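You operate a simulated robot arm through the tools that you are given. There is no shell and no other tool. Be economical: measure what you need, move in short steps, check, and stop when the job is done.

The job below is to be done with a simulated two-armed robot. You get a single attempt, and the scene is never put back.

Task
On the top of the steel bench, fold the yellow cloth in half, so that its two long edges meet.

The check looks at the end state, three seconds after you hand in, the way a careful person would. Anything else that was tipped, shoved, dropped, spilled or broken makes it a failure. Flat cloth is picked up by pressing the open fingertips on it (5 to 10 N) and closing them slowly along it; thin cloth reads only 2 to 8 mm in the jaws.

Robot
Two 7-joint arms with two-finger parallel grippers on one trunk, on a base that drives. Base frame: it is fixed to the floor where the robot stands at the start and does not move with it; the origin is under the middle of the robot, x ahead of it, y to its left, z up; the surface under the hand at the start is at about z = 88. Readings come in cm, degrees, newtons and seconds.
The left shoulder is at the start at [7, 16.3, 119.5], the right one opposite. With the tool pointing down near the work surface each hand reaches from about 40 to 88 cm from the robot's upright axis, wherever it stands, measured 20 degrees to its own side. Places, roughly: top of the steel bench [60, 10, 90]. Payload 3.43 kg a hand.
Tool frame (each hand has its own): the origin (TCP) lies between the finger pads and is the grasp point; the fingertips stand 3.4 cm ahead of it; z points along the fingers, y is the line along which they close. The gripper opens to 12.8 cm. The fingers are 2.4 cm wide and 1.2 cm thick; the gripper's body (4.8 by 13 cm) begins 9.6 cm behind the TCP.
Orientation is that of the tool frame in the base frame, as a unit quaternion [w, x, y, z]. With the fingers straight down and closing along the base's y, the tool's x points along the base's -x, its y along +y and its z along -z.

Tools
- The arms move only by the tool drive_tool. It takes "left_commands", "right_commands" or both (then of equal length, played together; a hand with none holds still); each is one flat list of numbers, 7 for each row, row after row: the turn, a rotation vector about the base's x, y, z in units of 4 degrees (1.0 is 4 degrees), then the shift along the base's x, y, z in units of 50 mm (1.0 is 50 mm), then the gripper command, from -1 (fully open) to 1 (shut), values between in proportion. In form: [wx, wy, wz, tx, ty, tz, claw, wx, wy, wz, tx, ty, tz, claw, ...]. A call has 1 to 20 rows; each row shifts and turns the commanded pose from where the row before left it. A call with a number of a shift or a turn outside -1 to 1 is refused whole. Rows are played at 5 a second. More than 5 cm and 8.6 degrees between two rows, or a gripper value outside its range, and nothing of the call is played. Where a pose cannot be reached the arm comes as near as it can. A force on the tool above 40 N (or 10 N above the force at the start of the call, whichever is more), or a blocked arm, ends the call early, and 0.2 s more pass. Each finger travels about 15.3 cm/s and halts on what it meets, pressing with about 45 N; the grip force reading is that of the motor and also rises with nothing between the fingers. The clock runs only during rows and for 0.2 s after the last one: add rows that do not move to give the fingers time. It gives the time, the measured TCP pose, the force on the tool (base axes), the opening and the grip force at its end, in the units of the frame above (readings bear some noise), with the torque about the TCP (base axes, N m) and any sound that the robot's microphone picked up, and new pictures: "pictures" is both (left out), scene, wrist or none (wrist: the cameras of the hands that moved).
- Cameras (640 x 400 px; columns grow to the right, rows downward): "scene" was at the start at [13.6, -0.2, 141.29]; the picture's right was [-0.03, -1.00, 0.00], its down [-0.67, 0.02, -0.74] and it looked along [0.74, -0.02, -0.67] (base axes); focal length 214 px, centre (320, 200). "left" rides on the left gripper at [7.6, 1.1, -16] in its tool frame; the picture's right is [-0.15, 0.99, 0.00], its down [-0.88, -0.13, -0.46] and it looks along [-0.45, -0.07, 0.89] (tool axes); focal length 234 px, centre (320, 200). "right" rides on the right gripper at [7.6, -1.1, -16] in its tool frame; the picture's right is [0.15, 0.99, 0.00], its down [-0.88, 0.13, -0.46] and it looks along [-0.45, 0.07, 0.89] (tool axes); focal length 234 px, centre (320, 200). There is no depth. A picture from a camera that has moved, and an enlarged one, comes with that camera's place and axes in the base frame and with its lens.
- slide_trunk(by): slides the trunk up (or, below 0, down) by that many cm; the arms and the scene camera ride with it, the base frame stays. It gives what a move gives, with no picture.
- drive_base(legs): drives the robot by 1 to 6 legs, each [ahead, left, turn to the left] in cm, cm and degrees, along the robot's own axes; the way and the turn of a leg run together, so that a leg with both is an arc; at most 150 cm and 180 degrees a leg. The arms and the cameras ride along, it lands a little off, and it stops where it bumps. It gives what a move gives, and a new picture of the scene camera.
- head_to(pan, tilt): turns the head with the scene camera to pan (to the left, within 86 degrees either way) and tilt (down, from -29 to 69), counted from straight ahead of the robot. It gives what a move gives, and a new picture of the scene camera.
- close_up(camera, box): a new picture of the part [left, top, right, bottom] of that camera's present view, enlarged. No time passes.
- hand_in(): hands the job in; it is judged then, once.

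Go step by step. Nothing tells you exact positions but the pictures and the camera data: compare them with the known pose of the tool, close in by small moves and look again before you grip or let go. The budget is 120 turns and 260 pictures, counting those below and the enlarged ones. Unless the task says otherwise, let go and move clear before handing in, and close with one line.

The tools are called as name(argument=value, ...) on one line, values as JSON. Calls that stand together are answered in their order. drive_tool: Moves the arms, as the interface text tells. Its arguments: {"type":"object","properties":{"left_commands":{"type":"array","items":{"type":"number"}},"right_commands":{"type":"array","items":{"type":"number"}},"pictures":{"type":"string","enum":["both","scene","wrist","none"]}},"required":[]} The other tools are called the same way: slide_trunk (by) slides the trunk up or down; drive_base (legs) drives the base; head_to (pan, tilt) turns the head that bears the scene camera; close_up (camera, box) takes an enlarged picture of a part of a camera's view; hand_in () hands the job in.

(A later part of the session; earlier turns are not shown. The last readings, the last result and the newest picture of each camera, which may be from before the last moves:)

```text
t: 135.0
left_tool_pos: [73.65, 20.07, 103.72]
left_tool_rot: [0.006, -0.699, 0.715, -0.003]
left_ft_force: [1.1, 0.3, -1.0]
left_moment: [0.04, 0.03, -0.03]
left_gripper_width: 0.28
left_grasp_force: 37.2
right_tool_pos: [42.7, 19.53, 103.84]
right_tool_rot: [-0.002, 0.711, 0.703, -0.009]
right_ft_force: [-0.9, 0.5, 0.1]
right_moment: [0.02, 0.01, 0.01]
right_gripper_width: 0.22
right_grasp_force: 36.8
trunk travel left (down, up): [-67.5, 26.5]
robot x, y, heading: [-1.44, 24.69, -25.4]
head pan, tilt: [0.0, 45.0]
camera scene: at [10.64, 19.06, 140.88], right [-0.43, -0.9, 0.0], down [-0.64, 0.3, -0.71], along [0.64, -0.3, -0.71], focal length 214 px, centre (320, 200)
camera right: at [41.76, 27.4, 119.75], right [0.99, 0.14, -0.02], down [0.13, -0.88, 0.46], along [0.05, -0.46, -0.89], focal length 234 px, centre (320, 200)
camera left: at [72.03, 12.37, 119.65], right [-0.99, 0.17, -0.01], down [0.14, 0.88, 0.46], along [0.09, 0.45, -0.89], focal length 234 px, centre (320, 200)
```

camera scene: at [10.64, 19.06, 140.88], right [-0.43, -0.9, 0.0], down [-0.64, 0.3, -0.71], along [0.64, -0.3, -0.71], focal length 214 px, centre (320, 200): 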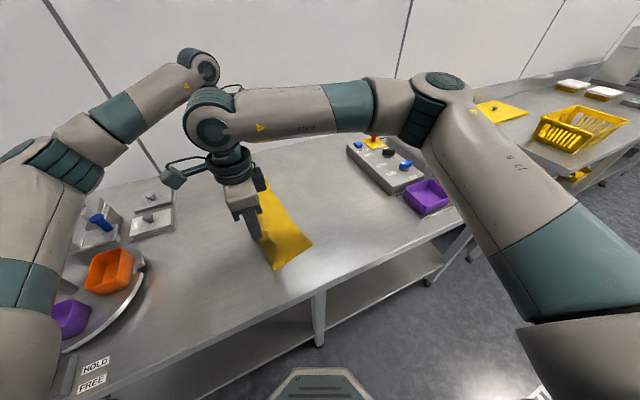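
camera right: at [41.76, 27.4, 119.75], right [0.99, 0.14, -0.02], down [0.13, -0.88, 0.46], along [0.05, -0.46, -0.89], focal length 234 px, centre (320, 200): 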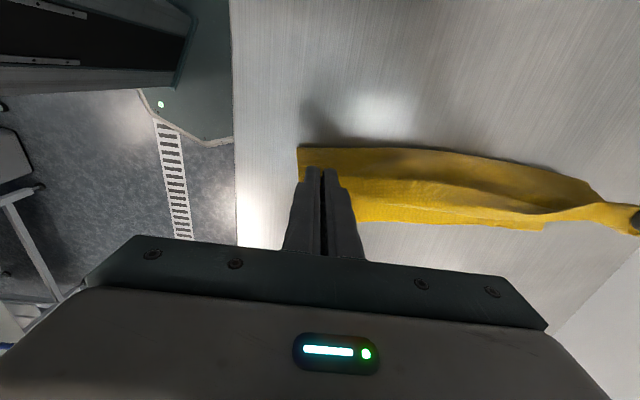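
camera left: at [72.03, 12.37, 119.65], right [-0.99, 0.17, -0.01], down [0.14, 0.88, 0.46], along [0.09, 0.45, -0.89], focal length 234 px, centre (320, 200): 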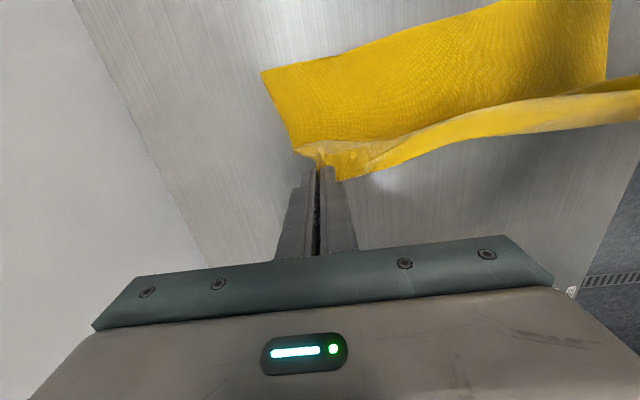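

The bottom edge runs from about (43, 6.5) to (79, 10.3). I'll carry the held edge down to about 7 cm height, inclined toward the target, so on release it straightens and falls outward.

drive_tool(left_commands=[0, 0, 0, 0.043, -0.087, -0.05, 1, 0, 0, 0, 0.043, -0.087, -0.05, 1, 0, 0, 0, 0.043, -0.087, -0.07, 1, 0, 0, 0, 0.043, -0.087, -0.07, 1, 0, 0, 0, 0.043, -0.087, -0.08, 1, 0, 0, 0, 0.043, -0.087, -0.09, 1, 0, 0, 0, 0.043, -0.087, -0.1, 1, 0, 0, 0, 0.043, -0.087, -0.1, 1, 0, 0, 0, 0.043, -0.087, -0.1, 1, 0, 0, 0, 0.043, -0.087, -0.12, 1, 0, 0, 0, 0.043, -0.087, -0.12, 1, 0, 0, 0, 0.043, -0.087, -0.12, 1, 0, 0, 0, 0, 0, 0, 1, 0, 0, 0, 0, 0, 0, 1], right_commands=[0, 0, 0, 0.035, -0.14, -0.05, 1, 0, 0, 0, 0.035, -0.14, -0.05, 1, 0, 0, 0, 0.035, -0.14, -0.07, 1, 0, 0, 0, 0.035, -0.14, -0.07, 1, 0, 0, 0, 0.035, -0.14, -0.08, 1, 0, 0, 0, 0.035, -0.14, -0.09, 1, 0, 0, 0, 0.035, -0.14, -0.1, 1, 0, 0, 0, 0.035, -0.14, -0.1, 1, 0, 0, 0, 0.035, -0.14, -0.1, 1, 0, 0, 0, 0.035, -0.14, -0.12, 1, 0, 0, 0, 0.035, -0.14, -0.12, 1, 0, 0, 0, 0.035, -0.14, -0.12, 1, 0, 0, 0, 0, 0, 0, 1, 0, 0, 0, 0, 0, 0, 1], pictures="both")

close_up(camera="scene", box=[200, 150, 350, 280])

```text
t: 138.0
left_tool_pos: [76.11, 14.85, 98.29]
left_tool_rot: [0.005, -0.699, 0.715, -0.004]
left_ft_force: [-1.3, -0.7, -0.7]
left_moment: [-0.06, 0.05, -0.02]
left_gripper_width: 0.23
left_grasp_force: 37.0
right_tool_pos: [44.86, 11.27, 98.41]
right_tool_rot: [-0.002, 0.712, 0.702, -0.009]
right_ft_force: [1.4, 0.9, 0.7]
right_moment: [-0.01, -0.04, 0.02]
right_gripper_width: 0.24
right_grasp_force: 37.0
trunk travel left (down, up): [-67.5, 26.5]
robot x, y, heading: [-1.78, 24.6, -25.7]
head pan, tilt: [0.0, 45.0]
camera scene: at [10.66, 19.17, 140.88], right [-0.43, -0.9, 0.0], down [-0.64, 0.3, -0.71], along [0.64, -0.3, -0.71], focal length 214 px, centre (320, 200)
camera right: at [43.93, 19.15, 114.34], right [0.99, 0.13, -0.02], down [0.13, -0.88, 0.46], along [0.05, -0.46, -0.89], focal length 234 px, centre (320, 200)
camera left: at [74.63, 7.2, 114.24], right [-0.99, 0.17, -0.01], down [0.15, 0.88, 0.46], along [0.09, 0.45, -0.89], focal length 234 px, centre (320, 200)
```

scene: 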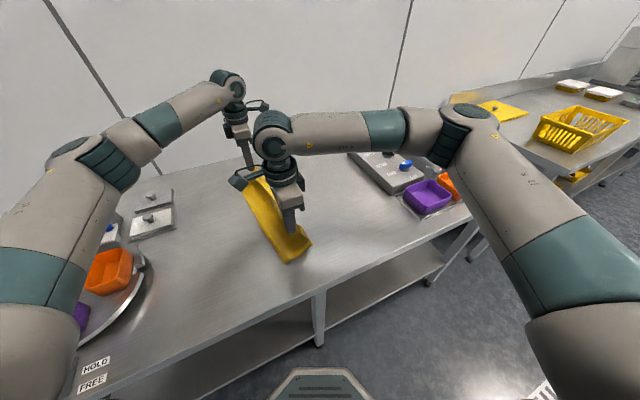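
right: 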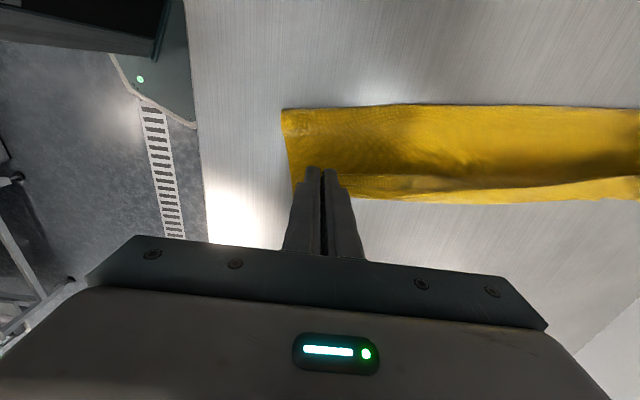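
left: 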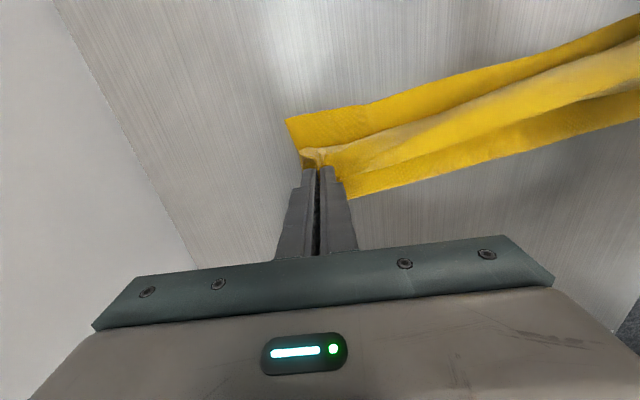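

```text
3.08 times, centred on (275, 215) of scene
camera zoom: at [10.66, 19.17, 140.88], right [-0.43, -0.9, 0.0], down [-0.64, 0.3, -0.71], along [0.64, -0.3, -0.71], focal length 660 px, centre (458, 154)
```

zoom: 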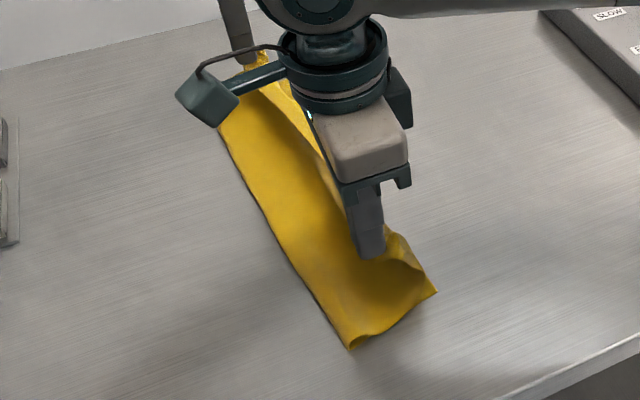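

The slack let the crease roll inward: it's now about 9 cm from the right edge instead of 14. I'll go back up past the top so the bottom half re-lays, then come over again along a nearly taut arc.

drive_tool(left_commands=[0, 0, 0, -0.03, 0.1, 0.2, 1, 0, 0, 0, -0.03, 0.15, 0.2, 1, 0, 0, 0, -0.03, 0.2, 0.2, 1, 0, 0, 0, -0.03, 0.25, 0.2, 1, 0, 0, 0, -0.03, 0.25, 0.2, 1, 0, 0, 0, -0.03, 0.25, 0, 1, 0, 0, 0, -0.03, 0.25, 0, 1, 0, 0, 0, -0.03, 0.25, 0, 1, 0, 0, 0, -0.03, 0.25, 0, 1, 0, 0, 0, -0.03, 0.25, 0, 1, 0, 0, 0, -0.03, 0.25, 0, 1, 0, 0, 0, -0.03, 0.25, 0, 1, 0, 0, 0, 0, 0, 0, 1], right_commands=[0, 0, 0, -0.028, 0.1, 0.2, 1, 0, 0, 0, -0.028, 0.15, 0.2, 1, 0, 0, 0, -0.028, 0.2, 0.2, 1, 0, 0, 0, -0.028, 0.25, 0.2, 1, 0, 0, 0, -0.028, 0.25, 0.2, 1, 0, 0, 0, -0.028, 0.25, 0, 1, 0, 0, 0, -0.028, 0.25, 0, 1, 0, 0, 0, -0.028, 0.25, 0, 1, 0, 0, 0, -0.028, 0.25, 0, 1, 0, 0, 0, -0.028, 0.25, 0, 1, 0, 0, 0, -0.028, 0.25, 0, 1, 0, 0, 0, -0.028, 0.25, 0, 1, 0, 0, 0, 0, 0, 0, 1], pictures="both")

close_up(camera="scene", box=[200, 150, 350, 280])

```text
t: 140.8
left_tool_pos: [74.45, 28.25, 103.47]
left_tool_rot: [0.005, -0.699, 0.715, -0.003]
left_ft_force: [-1.4, -0.7, 0.8]
left_moment: [-0.02, 0.08, -0.02]
left_gripper_width: 0.27
left_grasp_force: 37.4
right_tool_pos: [42.93, 24.84, 103.46]
right_tool_rot: [-0.001, 0.712, 0.702, -0.008]
right_ft_force: [1.5, 0.0, 0.1]
right_moment: [0.03, -0.05, 0.01]
right_gripper_width: 0.19
right_grasp_force: 36.6
trunk travel left (down, up): [-67.5, 26.5]
robot x, y, heading: [-1.54, 24.58, -25.4]
head pan, tilt: [0.0, 45.0]
camera scene: at [10.66, 19.11, 140.88], right [-0.43, -0.9, 0.0], down [-0.64, 0.3, -0.71], along [0.64, -0.3, -0.71], focal length 214 px, centre (320, 200)
camera right: at [42.19, 32.62, 119.38], right [0.99, 0.13, -0.02], down [0.13, -0.88, 0.46], along [0.05, -0.46, -0.89], focal length 234 px, centre (320, 200)
camera left: at [72.83, 20.71, 119.36], right [-0.99, 0.17, -0.01], down [0.15, 0.88, 0.46], along [0.09, 0.45, -0.89], focal length 234 px, centre (320, 200)
```

scene: 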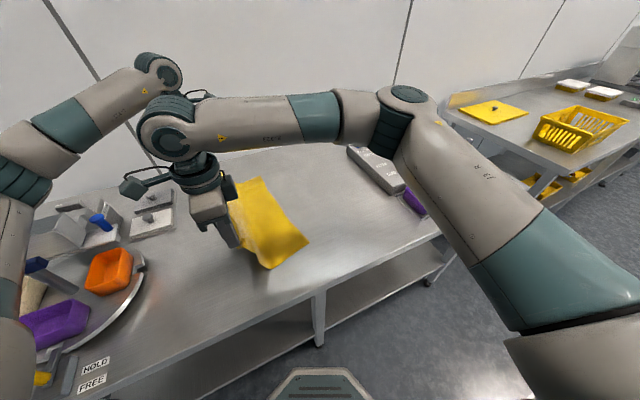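
right: 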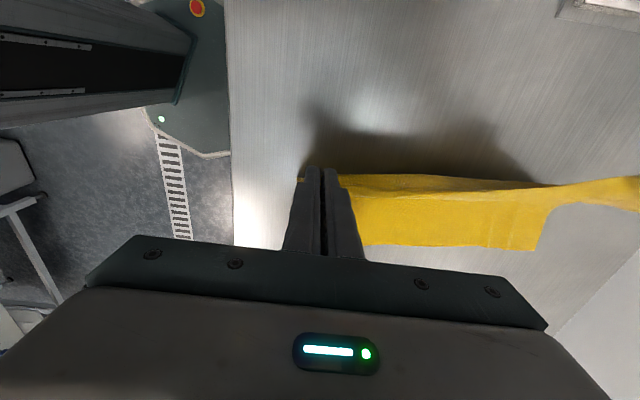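
left: 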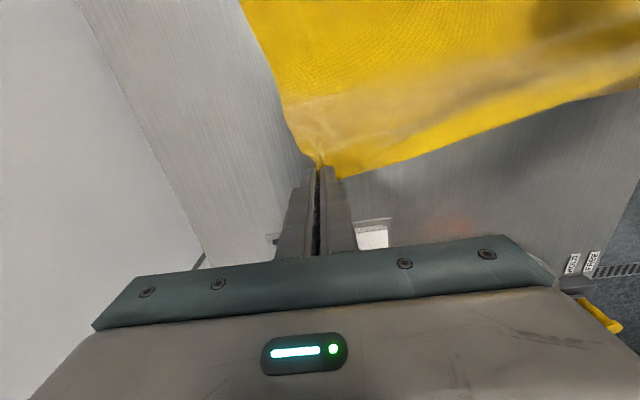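

```text
3.08 times, centred on (275, 215) of scene
camera zoom: at [10.66, 19.11, 140.88], right [-0.43, -0.9, 0.0], down [-0.64, 0.3, -0.71], along [0.64, -0.3, -0.71], focal length 660 px, centre (458, 154)
```

zoom: 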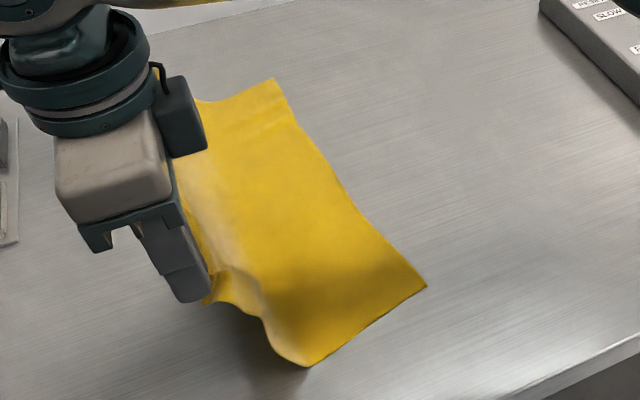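

The bottom half has re-laid to about y = 19.5. Now I'll come over along a nearly taut arc, ending about 6 cm up, angled toward the target edge.

drive_tool(left_commands=[0, 0, 0, 0.032, -0.153, 0.037, 1, 0, 0, 0, 0.032, -0.156, 0.025, 1, 0, 0, 0, 0.032, -0.157, 0.012, 1, 0, 0, 0, 0.032, -0.157, 0, 1, 0, 0, 0, 0.032, -0.157, -0.012, 1, 0, 0, 0, 0.032, -0.156, -0.025, 1, 0, 0, 0, 0.032, -0.153, -0.037, 1, 0, 0, 0, 0.032, -0.15, -0.049, 1, 0, 0, 0, 0.032, -0.148, -0.061, 1, 0, 0, 0, 0.032, -0.143, -0.072, 1, 0, 0, 0, 0.032, -0.138, -0.083, 1, 0, 0, 0, 0.032, -0.133, -0.094, 1, 0, 0, 0, 0.032, -0.127, -0.104, 1, 0, 0, 0, 0.032, -0.12, -0.114, 1, 0, 0, 0, 0.032, -0.113, -0.123, 1, 0, 0, 0, 0.032, -0.105, -0.132, 1, 0, 0, 0, 0.032, -0.096, -0.14, 1, 0, 0, 0, 0.032, -0.088, -0.147, 1, 0, 0, 0, 0.032, -0.079, -0.153, 1], right_commands=[0, 0, 0, 0.032, -0.173, 0.037, 1, 0, 0, 0, 0.032, -0.176, 0.025, 1, 0, 0, 0, 0.032, -0.177, 0.012, 1, 0, 0, 0, 0.032, -0.177, 0, 1, 0, 0, 0, 0.032, -0.177, -0.012, 1, 0, 0, 0, 0.032, -0.176, -0.025, 1, 0, 0, 0, 0.032, -0.173, -0.037, 1, 0, 0, 0, 0.032, -0.17, -0.049, 1, 0, 0, 0, 0.032, -0.167, -0.061, 1, 0, 0, 0, 0.032, -0.162, -0.072, 1, 0, 0, 0, 0.032, -0.156, -0.083, 1, 0, 0, 0, 0.032, -0.15, -0.094, 1, 0, 0, 0, 0.032, -0.144, -0.104, 1, 0, 0, 0, 0.032, -0.136, -0.114, 1, 0, 0, 0, 0.032, -0.128, -0.123, 1, 0, 0, 0, 0.032, -0.119, -0.132, 1, 0, 0, 0, 0.032, -0.109, -0.14, 1, 0, 0, 0, 0.032, -0.099, -0.147, 1, 0, 0, 0, 0.032, -0.089, -0.153, 1], pictures="both")

close_up(camera="scene", box=[200, 150, 350, 280])

```text
t: 144.8
left_tool_pos: [77.4, 15.6, 96.94]
left_tool_rot: [0.006, -0.698, 0.716, -0.004]
left_ft_force: [-1.9, 0.2, -0.3]
left_moment: [-0.01, 0.1, -0.02]
left_gripper_width: 0.25
left_grasp_force: 37.4
right_tool_pos: [46.25, 10.41, 97.05]
right_tool_rot: [-0.002, 0.711, 0.703, -0.009]
right_ft_force: [1.7, 0.6, -0.8]
right_moment: [0.03, -0.05, 0.02]
right_gripper_width: 0.23
right_grasp_force: 36.2
trunk travel left (down, up): [-67.5, 26.5]
robot x, y, heading: [-1.17, 24.56, -25.2]
head pan, tilt: [0.0, 45.0]
camera scene: at [10.68, 19.13, 140.88], right [-0.43, -0.9, 0.0], down [-0.64, 0.3, -0.71], along [0.64, -0.3, -0.71], focal length 214 px, centre (320, 200)
camera right: at [45.35, 18.21, 112.92], right [0.99, 0.13, -0.02], down [0.13, -0.88, 0.46], along [0.05, -0.46, -0.89], focal length 234 px, centre (320, 200)
camera left: at [75.8, 8.06, 112.88], right [-0.99, 0.17, -0.01], down [0.15, 0.88, 0.46], along [0.09, 0.45, -0.89], focal length 234 px, centre (320, 200)
```

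scene: 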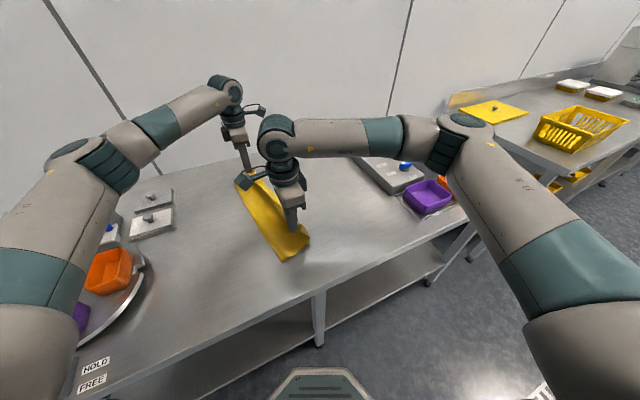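
right: 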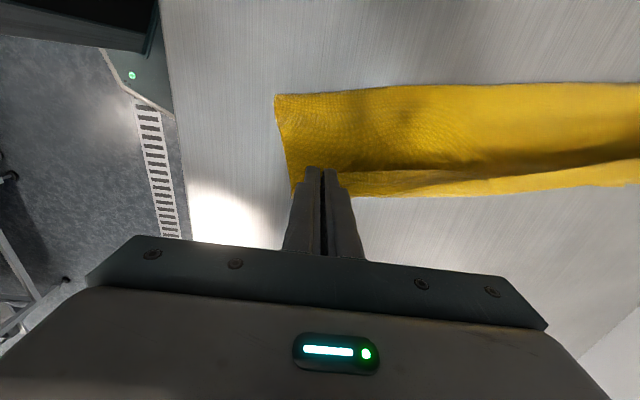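
left: 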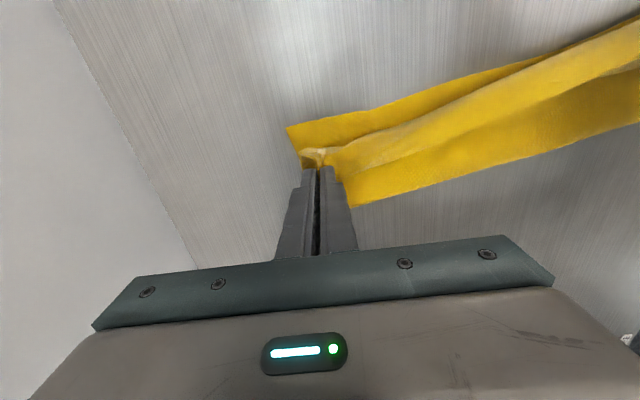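

```text
3.08 times, centred on (275, 215) of scene
camera zoom: at [10.68, 19.13, 140.88], right [-0.43, -0.9, 0.0], down [-0.64, 0.3, -0.71], along [0.64, -0.3, -0.71], focal length 660 px, centre (458, 154)
```

zoom: 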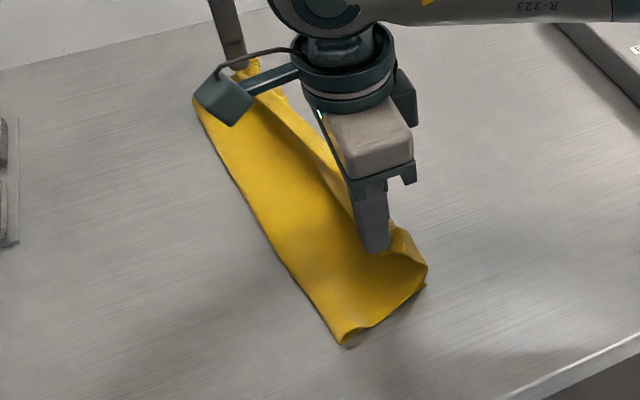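

The cloth is stiff enough that it loops out from the upright fingers, so it can't lie edge-outward this way. A better plan: overshoot and drop it so the top edge lies past the bottom edge on bare steel. Then I can regrip it there with the edge facing outward and bring it back onto the bottom edge, which lets the crease form naturally.

drive_tool(left_commands=[0, 0, 0, 0, -0.2, 0.1, 1, 0, 0, 0, 0, -0.2, 0.1, 1, 0, 0, 0, 0, -0.2, 0.1, 1, 0, 0, 0, 0, -0.2, 0.1, 1, 0, 0, 0, 0, -0.2, 0, 1, 0, 0, 0, 0, 0, 0, 1, 0, 0, 0, 0, 0, 0, -0.2, 0, 0, 0, 0, 0, 0, -0.2, 0, 0, 0, 0, 0, 0, -0.2, 0, 0, 0, 0, 0, 0, -0.2, 0, 0, 0, 0, 0, 0, -0.2], right_commands=[0, 0, 0, 0, -0.2, 0.1, 1, 0, 0, 0, 0, -0.2, 0.1, 1, 0, 0, 0, 0, -0.2, 0.1, 1, 0, 0, 0, 0, -0.2, 0.1, 1, 0, 0, 0, 0, -0.2, 0, 1, 0, 0, 0, 0, 0, 0, 1, 0, 0, 0, 0, 0, 0, -0.2, 0, 0, 0, 0, 0, 0, -0.2, 0, 0, 0, 0, 0, 0, -0.2, 0, 0, 0, 0, 0, 0, -0.2, 0, 0, 0, 0, 0, 0, -0.2], pictures="both")

close_up(camera="scene", box=[200, 150, 350, 280])

```text
t: 147.2
left_tool_pos: [77.45, 10.57, 99.03]
left_tool_rot: [0.004, -0.699, 0.715, -0.005]
left_ft_force: [0.0, 0.0, 0.8]
left_moment: [0.01, 0.03, 0.01]
left_gripper_width: 7.68
left_grasp_force: 0.1
right_tool_pos: [46.02, 5.49, 98.96]
right_tool_rot: [0.0, 0.711, 0.703, -0.009]
right_ft_force: [-0.4, -0.5, 0.7]
right_moment: [0.0, -0.01, -0.01]
right_gripper_width: 7.7
right_grasp_force: 0.1
trunk travel left (down, up): [-67.5, 26.5]
robot x, y, heading: [-1.52, 24.93, -25.5]
head pan, tilt: [0.0, 45.0]
camera scene: at [10.65, 19.19, 140.89], right [-0.43, -0.9, 0.0], down [-0.64, 0.3, -0.71], along [0.64, -0.3, -0.71], focal length 214 px, centre (320, 200)
camera right: at [45.21, 13.34, 114.88], right [0.99, 0.13, -0.02], down [0.13, -0.88, 0.46], along [0.05, -0.46, -0.89], focal length 234 px, centre (320, 200)
camera left: at [75.79, 3.09, 114.88], right [-0.99, 0.17, -0.01], down [0.15, 0.88, 0.46], along [0.09, 0.45, -0.89], focal length 234 px, centre (320, 200)
```

scene: 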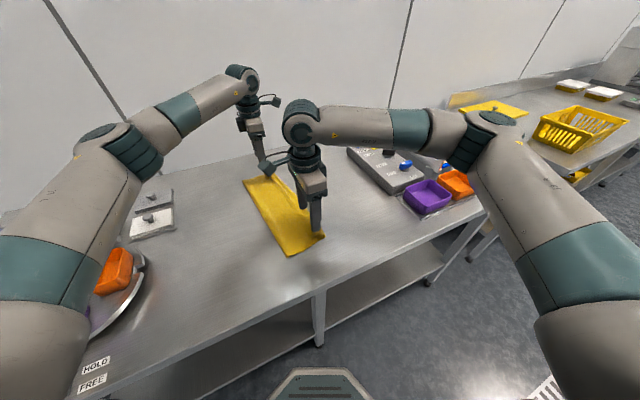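
right: 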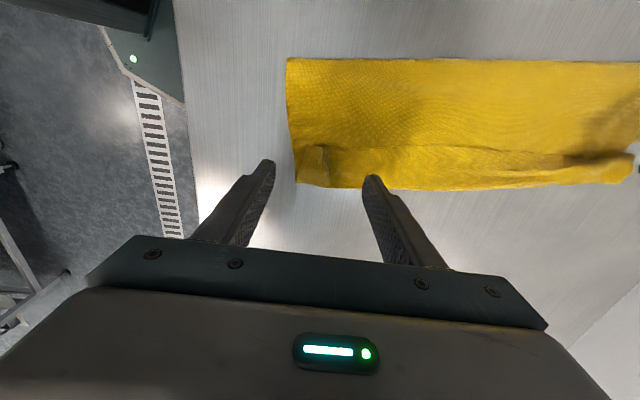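
left: 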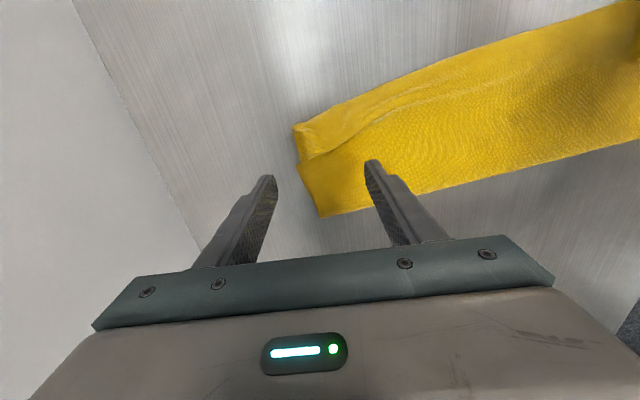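

```text
3.08 times, centred on (275, 215) of scene
camera zoom: at [10.65, 19.19, 140.89], right [-0.43, -0.9, 0.0], down [-0.64, 0.3, -0.71], along [0.64, -0.3, -0.71], focal length 660 px, centre (458, 154)
```

zoom: 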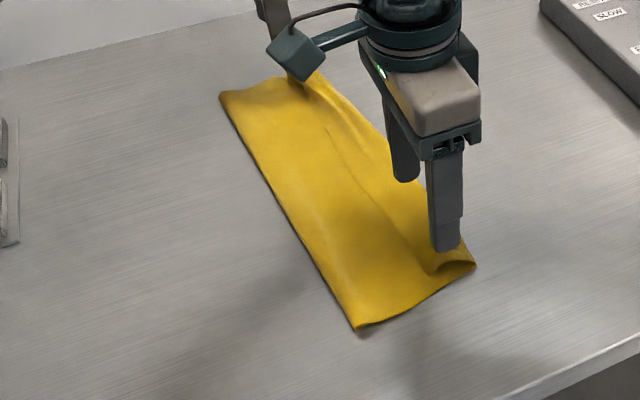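

Gravity laid the hem back again, neatly this time: a 4 cm hem on top with its free edge at y ≈ 6 (near) to 11 (far). I'll flip it open like a page, with open fingers just above the lower layer sweeping toward -y and pushing the free edge over.

drive_tool(left_commands=[0, 0, 0, -0.22, 0.1, 0, -0.2, 0, 0, 0, -0.22, 0.1, 0, -0.2, 0, 0, 0, -0.22, 0.1, -0.2, -0.2, 0, 0, 0, -0.22, 0.08, -0.4, -0.2, 0, 0, 0, 0, 0, -0.4, -0.2, 0, 0, 0, 0, 0, -0.3, -0.2, 0, 0, 0, 0, 0, 0, -0.2], right_commands=[0, 0, 0, 0.2, 0.2, 0, -0.2, 0, 0, 0, 0.2, 0.2, 0, -0.2, 0, 0, 0, 0.2, 0.2, -0.2, -0.2, 0, 0, 0, 0.2, 0.18, -0.4, -0.2, 0, 0, 0, 0, 0, -0.4, -0.2, 0, 0, 0, 0, 0, -0.3, -0.2, 0, 0, 0, 0, 0, 0, -0.2], pictures="wrist")

```text
t: 148.8
left_tool_pos: [72.82, 12.65, 92.54]
left_tool_rot: [0.005, -0.699, 0.716, -0.004]
left_ft_force: [-0.4, 0.5, 0.4]
left_moment: [0.02, 0.01, 0.0]
left_gripper_width: 7.69
left_grasp_force: 0.0
right_tool_pos: [50.12, 9.42, 92.47]
right_tool_rot: [-0.001, 0.711, 0.703, -0.009]
right_ft_force: [-1.1, -0.2, -0.5]
right_moment: [0.02, -0.03, 0.0]
right_gripper_width: 7.68
right_grasp_force: 0.0
trunk travel left (down, up): [-67.5, 26.5]
robot x, y, heading: [-1.44, 24.68, -25.3]
head pan, tilt: [0.0, 45.0]
camera right: at [49.28, 17.15, 108.46], right [0.99, 0.13, -0.02], down [0.13, -0.88, 0.46], along [0.05, -0.46, -0.89], focal length 234 px, centre (320, 200)
camera left: at [71.29, 5.08, 108.4], right [-0.99, 0.17, -0.01], down [0.15, 0.88, 0.46], along [0.09, 0.45, -0.89], focal length 234 px, centre (320, 200)
```

right: 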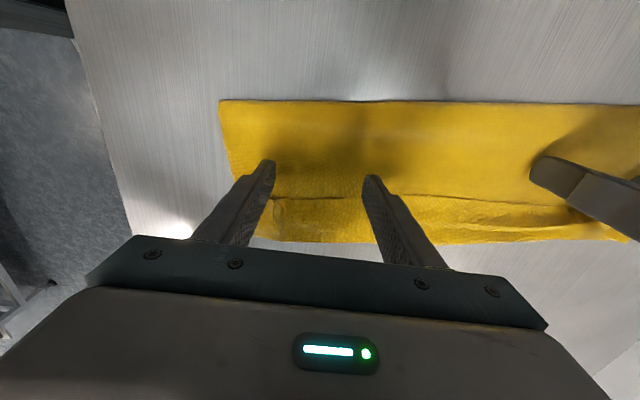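
left: 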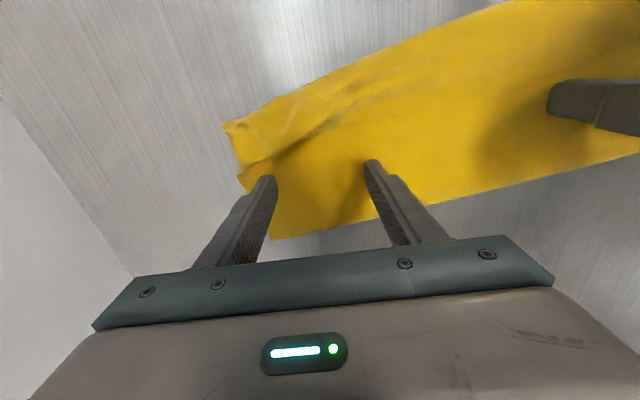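

Fingers are just inside the hem edge at both ends. I'll lower to graze height and sweep outward.

drive_tool(left_commands=[0, 0, 0, 0, 0, -0.15, -0.2, 0, 0, 0, 0, -0.1, 0, -0.2, 0, 0, 0, 0, -0.15, 0, -0.2, 0, 0, 0, 0, -0.15, 0, -0.2, 0, 0, 0, 0, -0.15, 0.02, -0.2, 0, 0, 0, 0, -0.15, 0.02, -0.2, 0, 0, 0, 0, -0.15, 0.02, -0.2, 0, 0, 0, 0, -0.15, 0.02, -0.2, 0, 0, 0, 0, 0, 0, -0.2], right_commands=[0, 0, 0, 0, 0, -0.14, -0.2, 0, 0, 0, 0, -0.1, 0, -0.2, 0, 0, 0, 0, -0.15, 0, -0.2, 0, 0, 0, 0, -0.15, 0, -0.2, 0, 0, 0, 0, -0.15, 0.02, -0.2, 0, 0, 0, 0, -0.15, 0.02, -0.2, 0, 0, 0, 0, -0.15, 0.02, -0.2, 0, 0, 0, 0, -0.15, 0.02, -0.2, 0, 0, 0, 0, 0, 0, -0.2], pictures="wrist")

```text
t: 150.8
left_tool_pos: [73.05, 7.71, 92.14]
left_tool_rot: [0.005, -0.699, 0.716, -0.004]
left_ft_force: [-0.9, 0.6, -0.4]
left_moment: [-0.01, -0.01, 0.0]
left_gripper_width: 7.72
left_grasp_force: 0.1
right_tool_pos: [50.05, 4.41, 92.23]
right_tool_rot: [-0.001, 0.711, 0.704, -0.01]
right_ft_force: [-0.8, 0.3, -0.1]
right_moment: [0.0, 0.01, 0.01]
right_gripper_width: 7.67
right_grasp_force: 0.1
trunk travel left (down, up): [-67.5, 26.5]
robot x, y, heading: [-1.67, 24.77, -25.8]
head pan, tilt: [0.0, 45.0]
camera right: at [49.2, 12.38, 108.15], right [0.99, 0.14, -0.02], down [0.13, -0.88, 0.46], along [0.05, -0.46, -0.89], focal length 234 px, centre (320, 200)
camera left: at [71.45, 0.06, 108.08], right [-0.99, 0.17, -0.01], down [0.15, 0.88, 0.46], along [0.09, 0.45, -0.89], focal length 234 px, centre (320, 200)
```

right: 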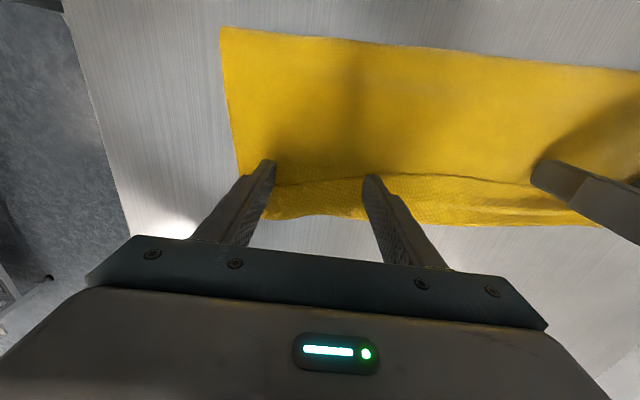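
left: 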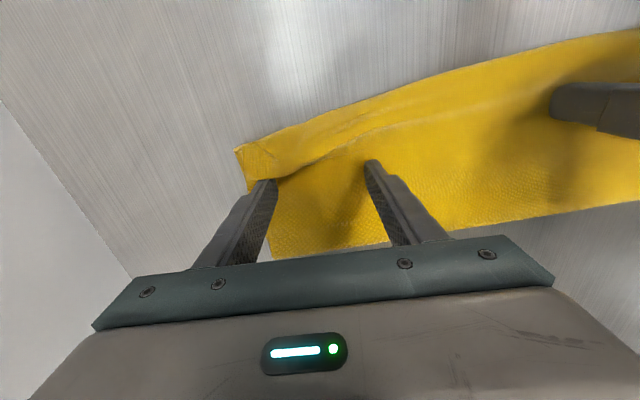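

drive_tool(left_commands=[0, 0, 0, 0, -0.15, -0.03, -0.2, 0, 0, 0, 0, -0.15, 0, -0.2, 0, 0, 0, 0, -0.15, 0, -0.2, 0, 0, 0, 0, -0.15, 0, -0.2, 0, 0, 0, 0, -0.15, 0, -0.2, 0, 0, 0, 0, 0, 0, -0.2], right_commands=[0, 0, 0, 0, -0.15, -0.03, -0.2, 0, 0, 0, 0, -0.15, 0, -0.2, 0, 0, 0, 0, -0.15, 0, -0.2, 0, 0, 0, 0, -0.15, 0, -0.2, 0, 0, 0, 0, -0.15, 0, -0.2, 0, 0, 0, 0, 0, 0, -0.2], pictures="both")

close_up(camera="right", box=[200, 20, 640, 260])

```text
t: 152.2
left_tool_pos: [72.93, 3.9, 91.98]
left_tool_rot: [0.004, -0.698, 0.716, -0.005]
left_ft_force: [-0.4, 0.6, 1.2]
left_moment: [-0.01, -0.02, -0.01]
left_gripper_width: 7.7
left_grasp_force: 0.0
right_tool_pos: [50.08, 0.63, 92.04]
right_tool_rot: [-0.002, 0.71, 0.704, -0.01]
right_ft_force: [0.6, -0.7, -0.5]
right_moment: [-0.03, -0.01, -0.05]
right_gripper_width: 7.67
right_grasp_force: 0.0
trunk travel left (down, up): [-67.5, 26.5]
robot x, y, heading: [-1.3, 24.67, -25.6]
head pan, tilt: [0.0, 45.0]
camera scene: at [10.66, 19.21, 140.89], right [-0.43, -0.9, 0.0], down [-0.64, 0.3, -0.71], along [0.64, -0.3, -0.71], focal length 214 px, centre (320, 200)
camera right: at [49.27, 8.54, 107.99], right [0.99, 0.14, -0.02], down [0.13, -0.88, 0.46], along [0.05, -0.46, -0.89], focal length 234 px, centre (320, 200)
camera left: at [71.43, -3.68, 107.97], right [-0.99, 0.17, -0.01], down [0.15, 0.88, 0.46], along [0.09, 0.45, -0.89], focal length 234 px, centre (320, 200)
```

scene: 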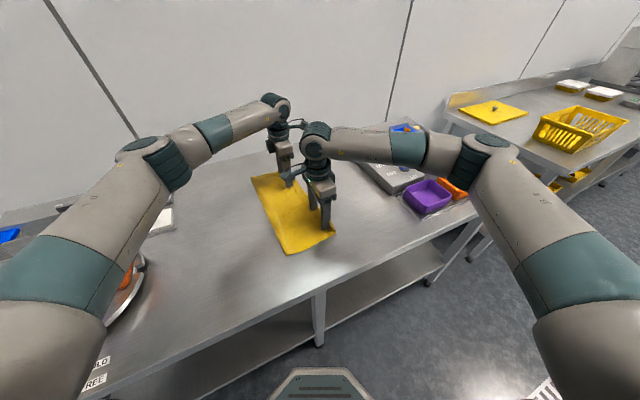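
right: 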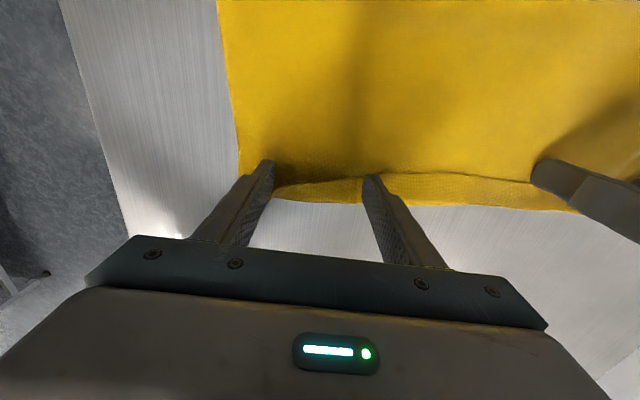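
left: 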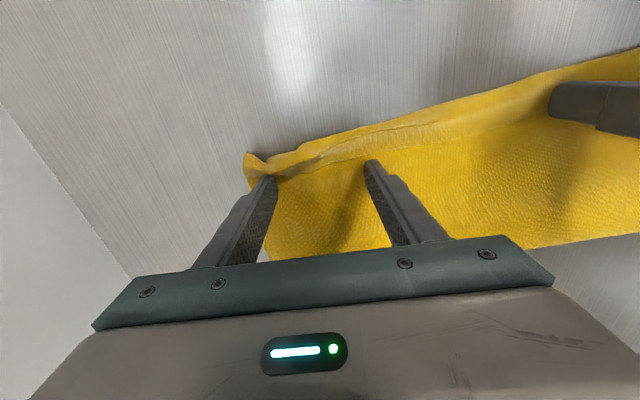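

```text
1.45 times, centred on (420, 140) of right
camera zoom: at [49.27, 8.54, 107.99], right [0.99, 0.14, -0.02], down [0.13, -0.88, 0.46], along [0.05, -0.46, -0.89], focal length 341 px, centre (174, 287)
```

zoom: 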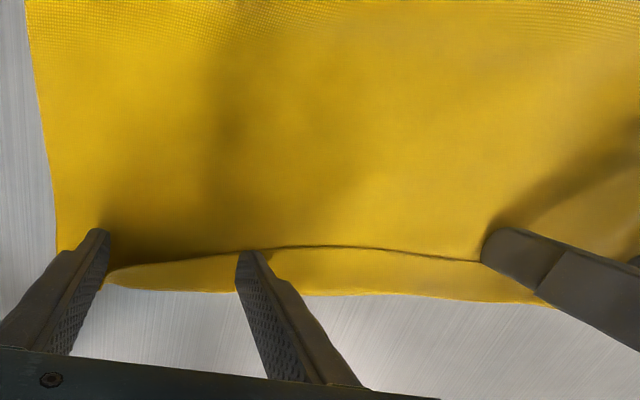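

The hem is rolling open and getting narrower. I'll continue the sweep.

drive_tool(left_commands=[0, 0, 0, 0, -0.15, 0, -0.2, 0, 0, 0, 0, -0.15, 0, -0.2, 0, 0, 0, 0, -0.15, 0, -0.2, 0, 0, 0, 0, -0.15, 0, -0.2, 0, 0, 0, 0, -0.15, 0, -0.2, 0, 0, 0, 0, 0, 0, -0.2], right_commands=[0, 0, 0, 0, -0.15, 0, -0.2, 0, 0, 0, 0, -0.15, 0, -0.2, 0, 0, 0, 0, -0.15, 0, -0.2, 0, 0, 0, 0, -0.15, 0, -0.2, 0, 0, 0, 0, -0.15, 0, -0.2, 0, 0, 0, 0, 0, 0, -0.2], pictures="wrist")

close_up(camera="scene", box=[220, 150, 370, 280])

```text
t: 153.6
left_tool_pos: [73.02, 0.21, 91.99]
left_tool_rot: [0.004, -0.699, 0.715, -0.004]
left_ft_force: [0.4, 0.4, -0.1]
left_moment: [0.0, -0.02, 0.0]
left_gripper_width: 7.69
left_grasp_force: 0.1
right_tool_pos: [50.1, -2.96, 92.0]
right_tool_rot: [0.0, 0.711, 0.703, -0.01]
right_ft_force: [0.1, 1.2, -0.2]
right_moment: [-0.02, 0.02, -0.05]
right_gripper_width: 7.7
right_grasp_force: 0.0
trunk travel left (down, up): [-67.5, 26.5]
robot x, y, heading: [-1.4, 24.68, -25.4]
head pan, tilt: [0.0, 45.0]
camera right: at [49.26, 4.88, 108.01], right [0.99, 0.14, -0.02], down [0.13, -0.88, 0.46], along [0.05, -0.46, -0.89], focal length 234 px, centre (320, 200)
camera left: at [71.45, -7.48, 107.92], right [-0.99, 0.17, -0.01], down [0.15, 0.88, 0.46], along [0.09, 0.45, -0.89], focal length 234 px, centre (320, 200)
```

right: 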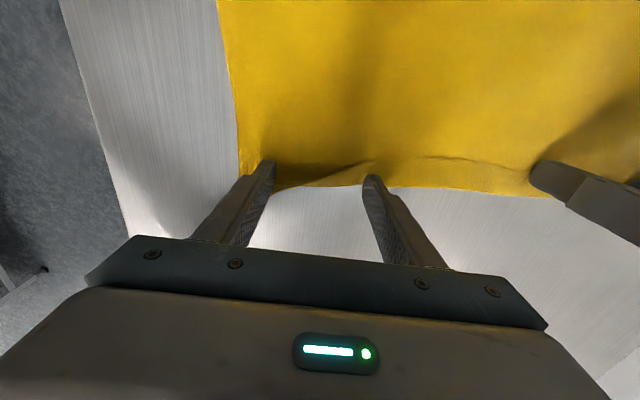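
left: 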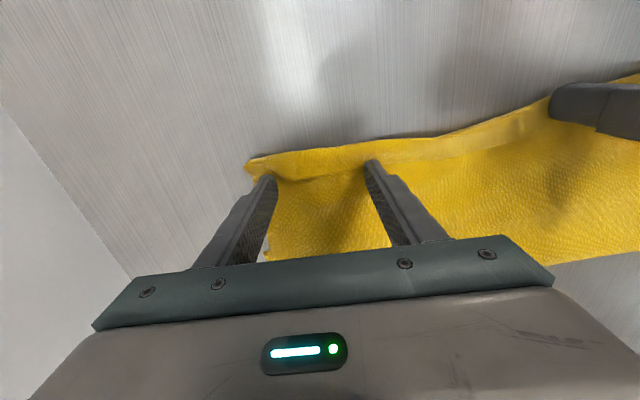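

```text
3.08 times, centred on (295, 215) of scene
camera zoom: at [10.66, 19.21, 140.89], right [-0.43, -0.9, 0.0], down [-0.64, 0.3, -0.71], along [0.64, -0.3, -0.71], focal length 660 px, centre (397, 154)
```

zoom: 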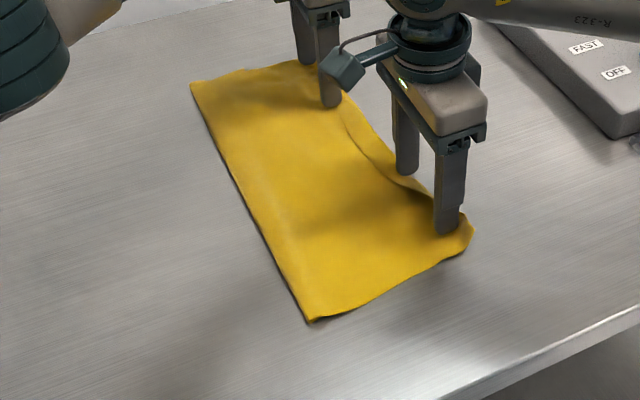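

Nearly open at the near end. A few more centimetres, then lift and look.

drive_tool(left_commands=[0, 0, 0, 0, -0.15, 0, -0.2, 0, 0, 0, 0, -0.15, 0, -0.2, 0, 0, 0, 0, -0.15, 0, -0.2, 0, 0, 0, 0, -0.15, 0, -0.2, 0, 0, 0, 0, -0.1, 0, -0.2, 0, 0, 0, 0, 0, 0, -0.2, 0, 0, 0, 0, -0.1, 0.3, -0.2, 0, 0, 0, 0, -0.1, 0.5, -0.2, 0, 0, 0, 0, 0, 0.6, -0.2, 0, 0, 0, 0, 0, 0.5, -0.2], right_commands=[0, 0, 0, 0, -0.15, 0, -0.2, 0, 0, 0, 0, -0.15, 0, -0.2, 0, 0, 0, 0, -0.15, 0, -0.2, 0, 0, 0, 0, -0.15, 0, -0.2, 0, 0, 0, 0, -0.1, 0, -0.2, 0, 0, 0, 0, 0, 0, -0.2, 0, 0, 0, 0, -0.1, 0.3, -0.2, 0, 0, 0, 0, -0.1, 0.5, -0.2, 0, 0, 0, 0, 0, 0.6, -0.2, 0, 0, 0, 0, 0, 0.5, -0.2], pictures="both")

close_up(camera="scene", box=[220, 150, 370, 280])

```text
t: 155.8
left_tool_pos: [72.99, -4.19, 101.64]
left_tool_rot: [0.004, -0.698, 0.716, -0.004]
left_ft_force: [-0.8, -1.0, -0.1]
left_moment: [0.0, -0.02, -0.01]
left_gripper_width: 7.68
left_grasp_force: 0.2
right_tool_pos: [49.94, -7.72, 101.69]
right_tool_rot: [-0.001, 0.711, 0.703, -0.009]
right_ft_force: [0.5, 0.4, 0.6]
right_moment: [-0.01, 0.0, 0.0]
right_gripper_width: 7.67
right_grasp_force: 0.1
trunk travel left (down, up): [-67.5, 26.5]
robot x, y, heading: [-1.6, 24.64, -25.3]
head pan, tilt: [0.0, 45.0]
camera scene: at [10.54, 19.19, 140.89], right [-0.43, -0.9, 0.0], down [-0.64, 0.3, -0.71], along [0.64, -0.3, -0.71], focal length 214 px, centre (320, 200)
camera right: at [49.12, 0.16, 117.57], right [0.99, 0.13, -0.02], down [0.13, -0.88, 0.46], along [0.05, -0.46, -0.89], focal length 234 px, centre (320, 200)
camera left: at [71.3, -11.9, 117.52], right [-0.99, 0.17, -0.01], down [0.15, 0.88, 0.46], along [0.09, 0.45, -0.89], focal length 234 px, centre (320, 200)
```

scene: 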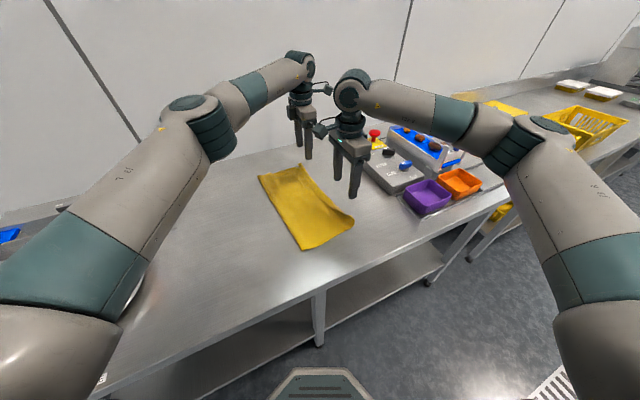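
right: 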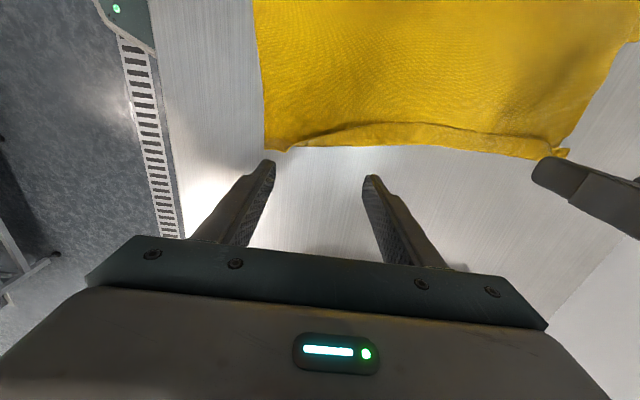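
left: 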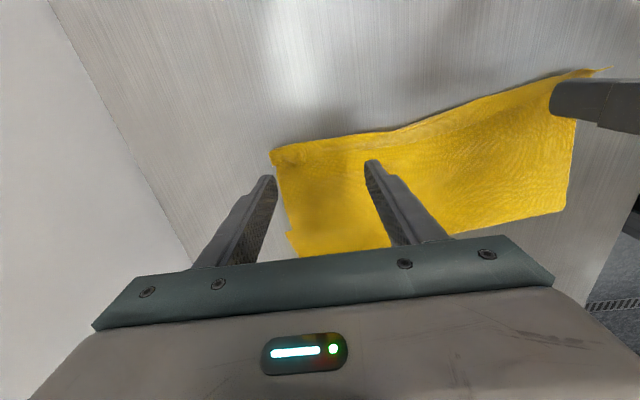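

```text
3.08 times, centred on (295, 215) of scene
camera zoom: at [10.54, 19.19, 140.89], right [-0.43, -0.9, 0.0], down [-0.64, 0.3, -0.71], along [0.64, -0.3, -0.71], focal length 660 px, centre (397, 154)
```

zoom: 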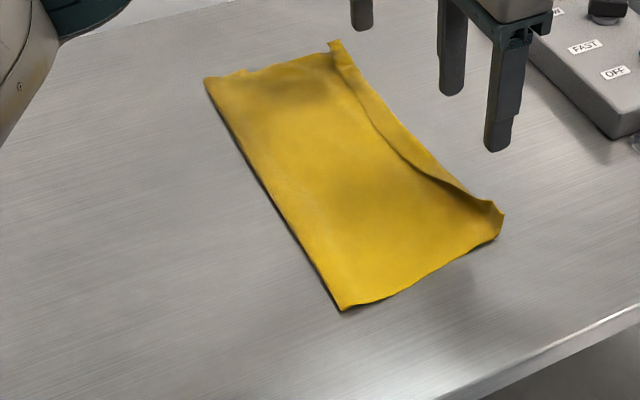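

close_up(camera="right", box=[240, 60, 640, 240])

close_up(camera="left", box=[240, 60, 600, 280])

```text
1.60 times, centred on (440, 150) of right
camera zoom: at [49.12, 0.16, 117.57], right [0.99, 0.13, -0.02], down [0.13, -0.88, 0.46], along [0.05, -0.46, -0.89], focal length 375 px, centre (128, 280)
```

zoom: 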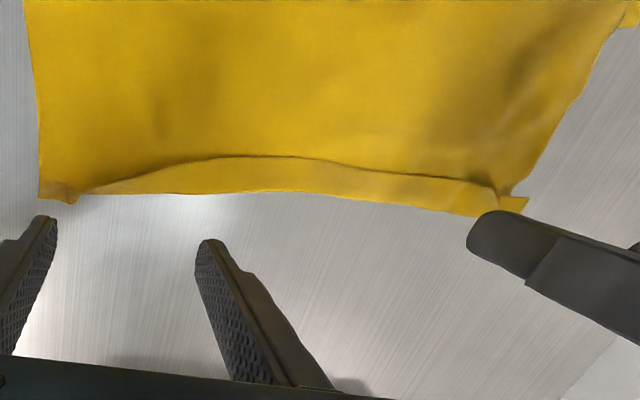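

```text
1.78 times, centred on (420, 170) of left
camera zoom: at [71.3, -11.9, 117.52], right [-0.99, 0.17, -0.01], down [0.15, 0.88, 0.46], along [0.09, 0.45, -0.89], focal length 416 px, centre (142, 253)
```

zoom: 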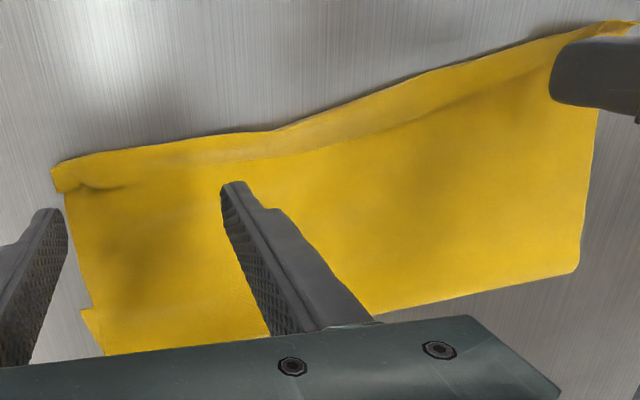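

Only about 2.5 cm of hem remains, in the middle stretch. One more sweep there should open it.

drive_tool(left_commands=[0, 0, 0, -0.05, 0.2, 0, -0.2, 0, 0, 0, -0.05, 0.2, 0, -0.2, 0, 0, 0, -0.1, 0.24, 0, -0.2, 0, 0, 0, 0, 0, -0.5, -0.2, 0, 0, 0, 0, 0, -0.5, -0.2, 0, 0, 0, 0, 0, -0.5, -0.2, 0, 0, 0, 0, 0, -0.4, -0.2, 0, 0, 0, 0, 0, -0.03, -0.2, 0, 0, 0, 0, -0.15, 0, -0.2, 0, 0, 0, 0, -0.15, 0, -0.2, 0, 0, 0, 0, -0.15, 0, -0.2, 0, 0, 0, 0, -0.15, 0, -0.2, 0, 0, 0, 0, -0.15, 0, -0.2, 0, 0, 0, 0, -0.15, 0, -0.2, 0, 0, 0, 0, -0.15, 0, -0.2, 0, 0, 0, 0, -0.15, 0, -0.2], right_commands=[0, 0, 0, 0.33, 0.45, 0, -0.2, 0, 0, 0, 0.33, 0.45, 0, -0.2, 0, 0, 0, 0.33, 0.48, 0, -0.2, 0, 0, 0, 0, 0, -0.5, -0.2, 0, 0, 0, 0, 0, -0.5, -0.2, 0, 0, 0, 0, 0, -0.5, -0.2, 0, 0, 0, 0, 0, -0.4, -0.2, 0, 0, 0, 0, 0, -0.03, -0.2, 0, 0, 0, 0, -0.15, 0, -0.2, 0, 0, 0, 0, -0.15, 0, -0.2, 0, 0, 0, 0, -0.15, 0, -0.2, 0, 0, 0, 0, -0.15, 0, -0.2, 0, 0, 0, 0, -0.15, 0, -0.2, 0, 0, 0, 0, -0.15, 0, -0.2, 0, 0, 0, 0, -0.15, 0, -0.2, 0, 0, 0, 0, -0.15, 0, -0.2], pictures="wrist")

close_up(camera="scene", box=[220, 150, 370, 280])

```text
t: 159.2
left_tool_pos: [71.95, -7.23, 92.06]
left_tool_rot: [0.004, -0.698, 0.716, -0.005]
left_ft_force: [-0.5, -0.3, -0.4]
left_moment: [0.0, 0.0, 0.0]
left_gripper_width: 7.68
left_grasp_force: 0.1
right_tool_pos: [55.03, -6.73, 91.97]
right_tool_rot: [-0.001, 0.711, 0.703, -0.008]
right_ft_force: [0.4, 0.5, 0.2]
right_moment: [-0.01, 0.0, 0.02]
right_gripper_width: 7.7
right_grasp_force: 0.2
trunk travel left (down, up): [-67.5, 26.5]
robot x, y, heading: [-1.43, 24.66, -25.5]
head pan, tilt: [0.0, 45.0]
camera right: at [54.22, 1.14, 107.87], right [0.99, 0.14, -0.02], down [0.13, -0.88, 0.46], along [0.05, -0.46, -0.89], focal length 234 px, centre (320, 200)
camera left: at [70.38, -14.89, 107.84], right [-0.99, 0.17, -0.01], down [0.15, 0.88, 0.46], along [0.09, 0.45, -0.89], focal length 234 px, centre (320, 200)
```

right: 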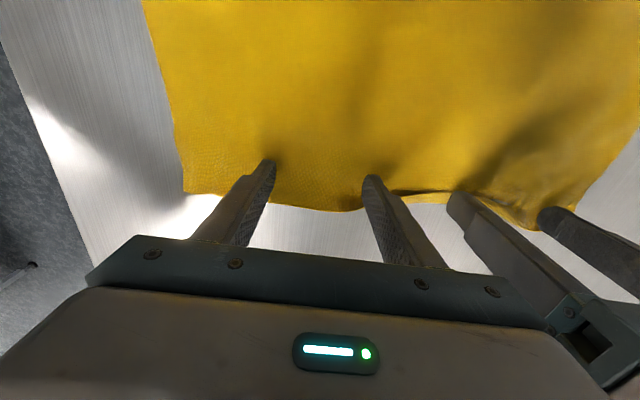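
left: 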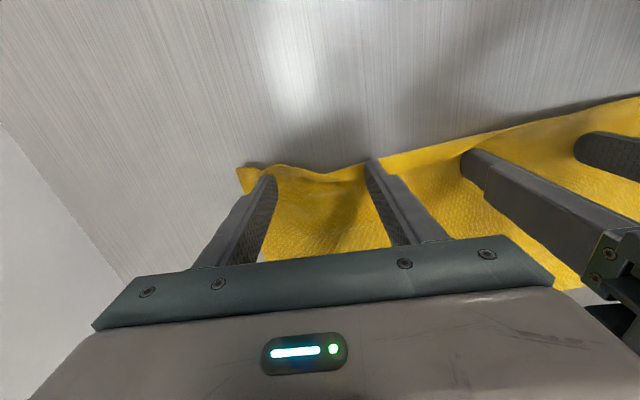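

```text
3.08 times, centred on (295, 215) of scene
camera zoom: at [10.6, 19.08, 140.89], right [-0.43, -0.9, 0.0], down [-0.64, 0.3, -0.71], along [0.64, -0.3, -0.71], focal length 660 px, centre (397, 154)
```

zoom: 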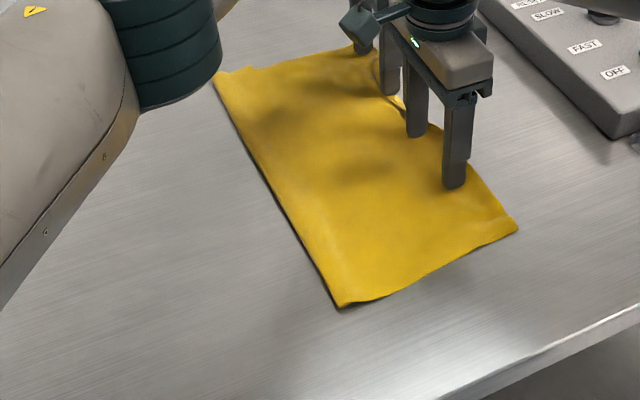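

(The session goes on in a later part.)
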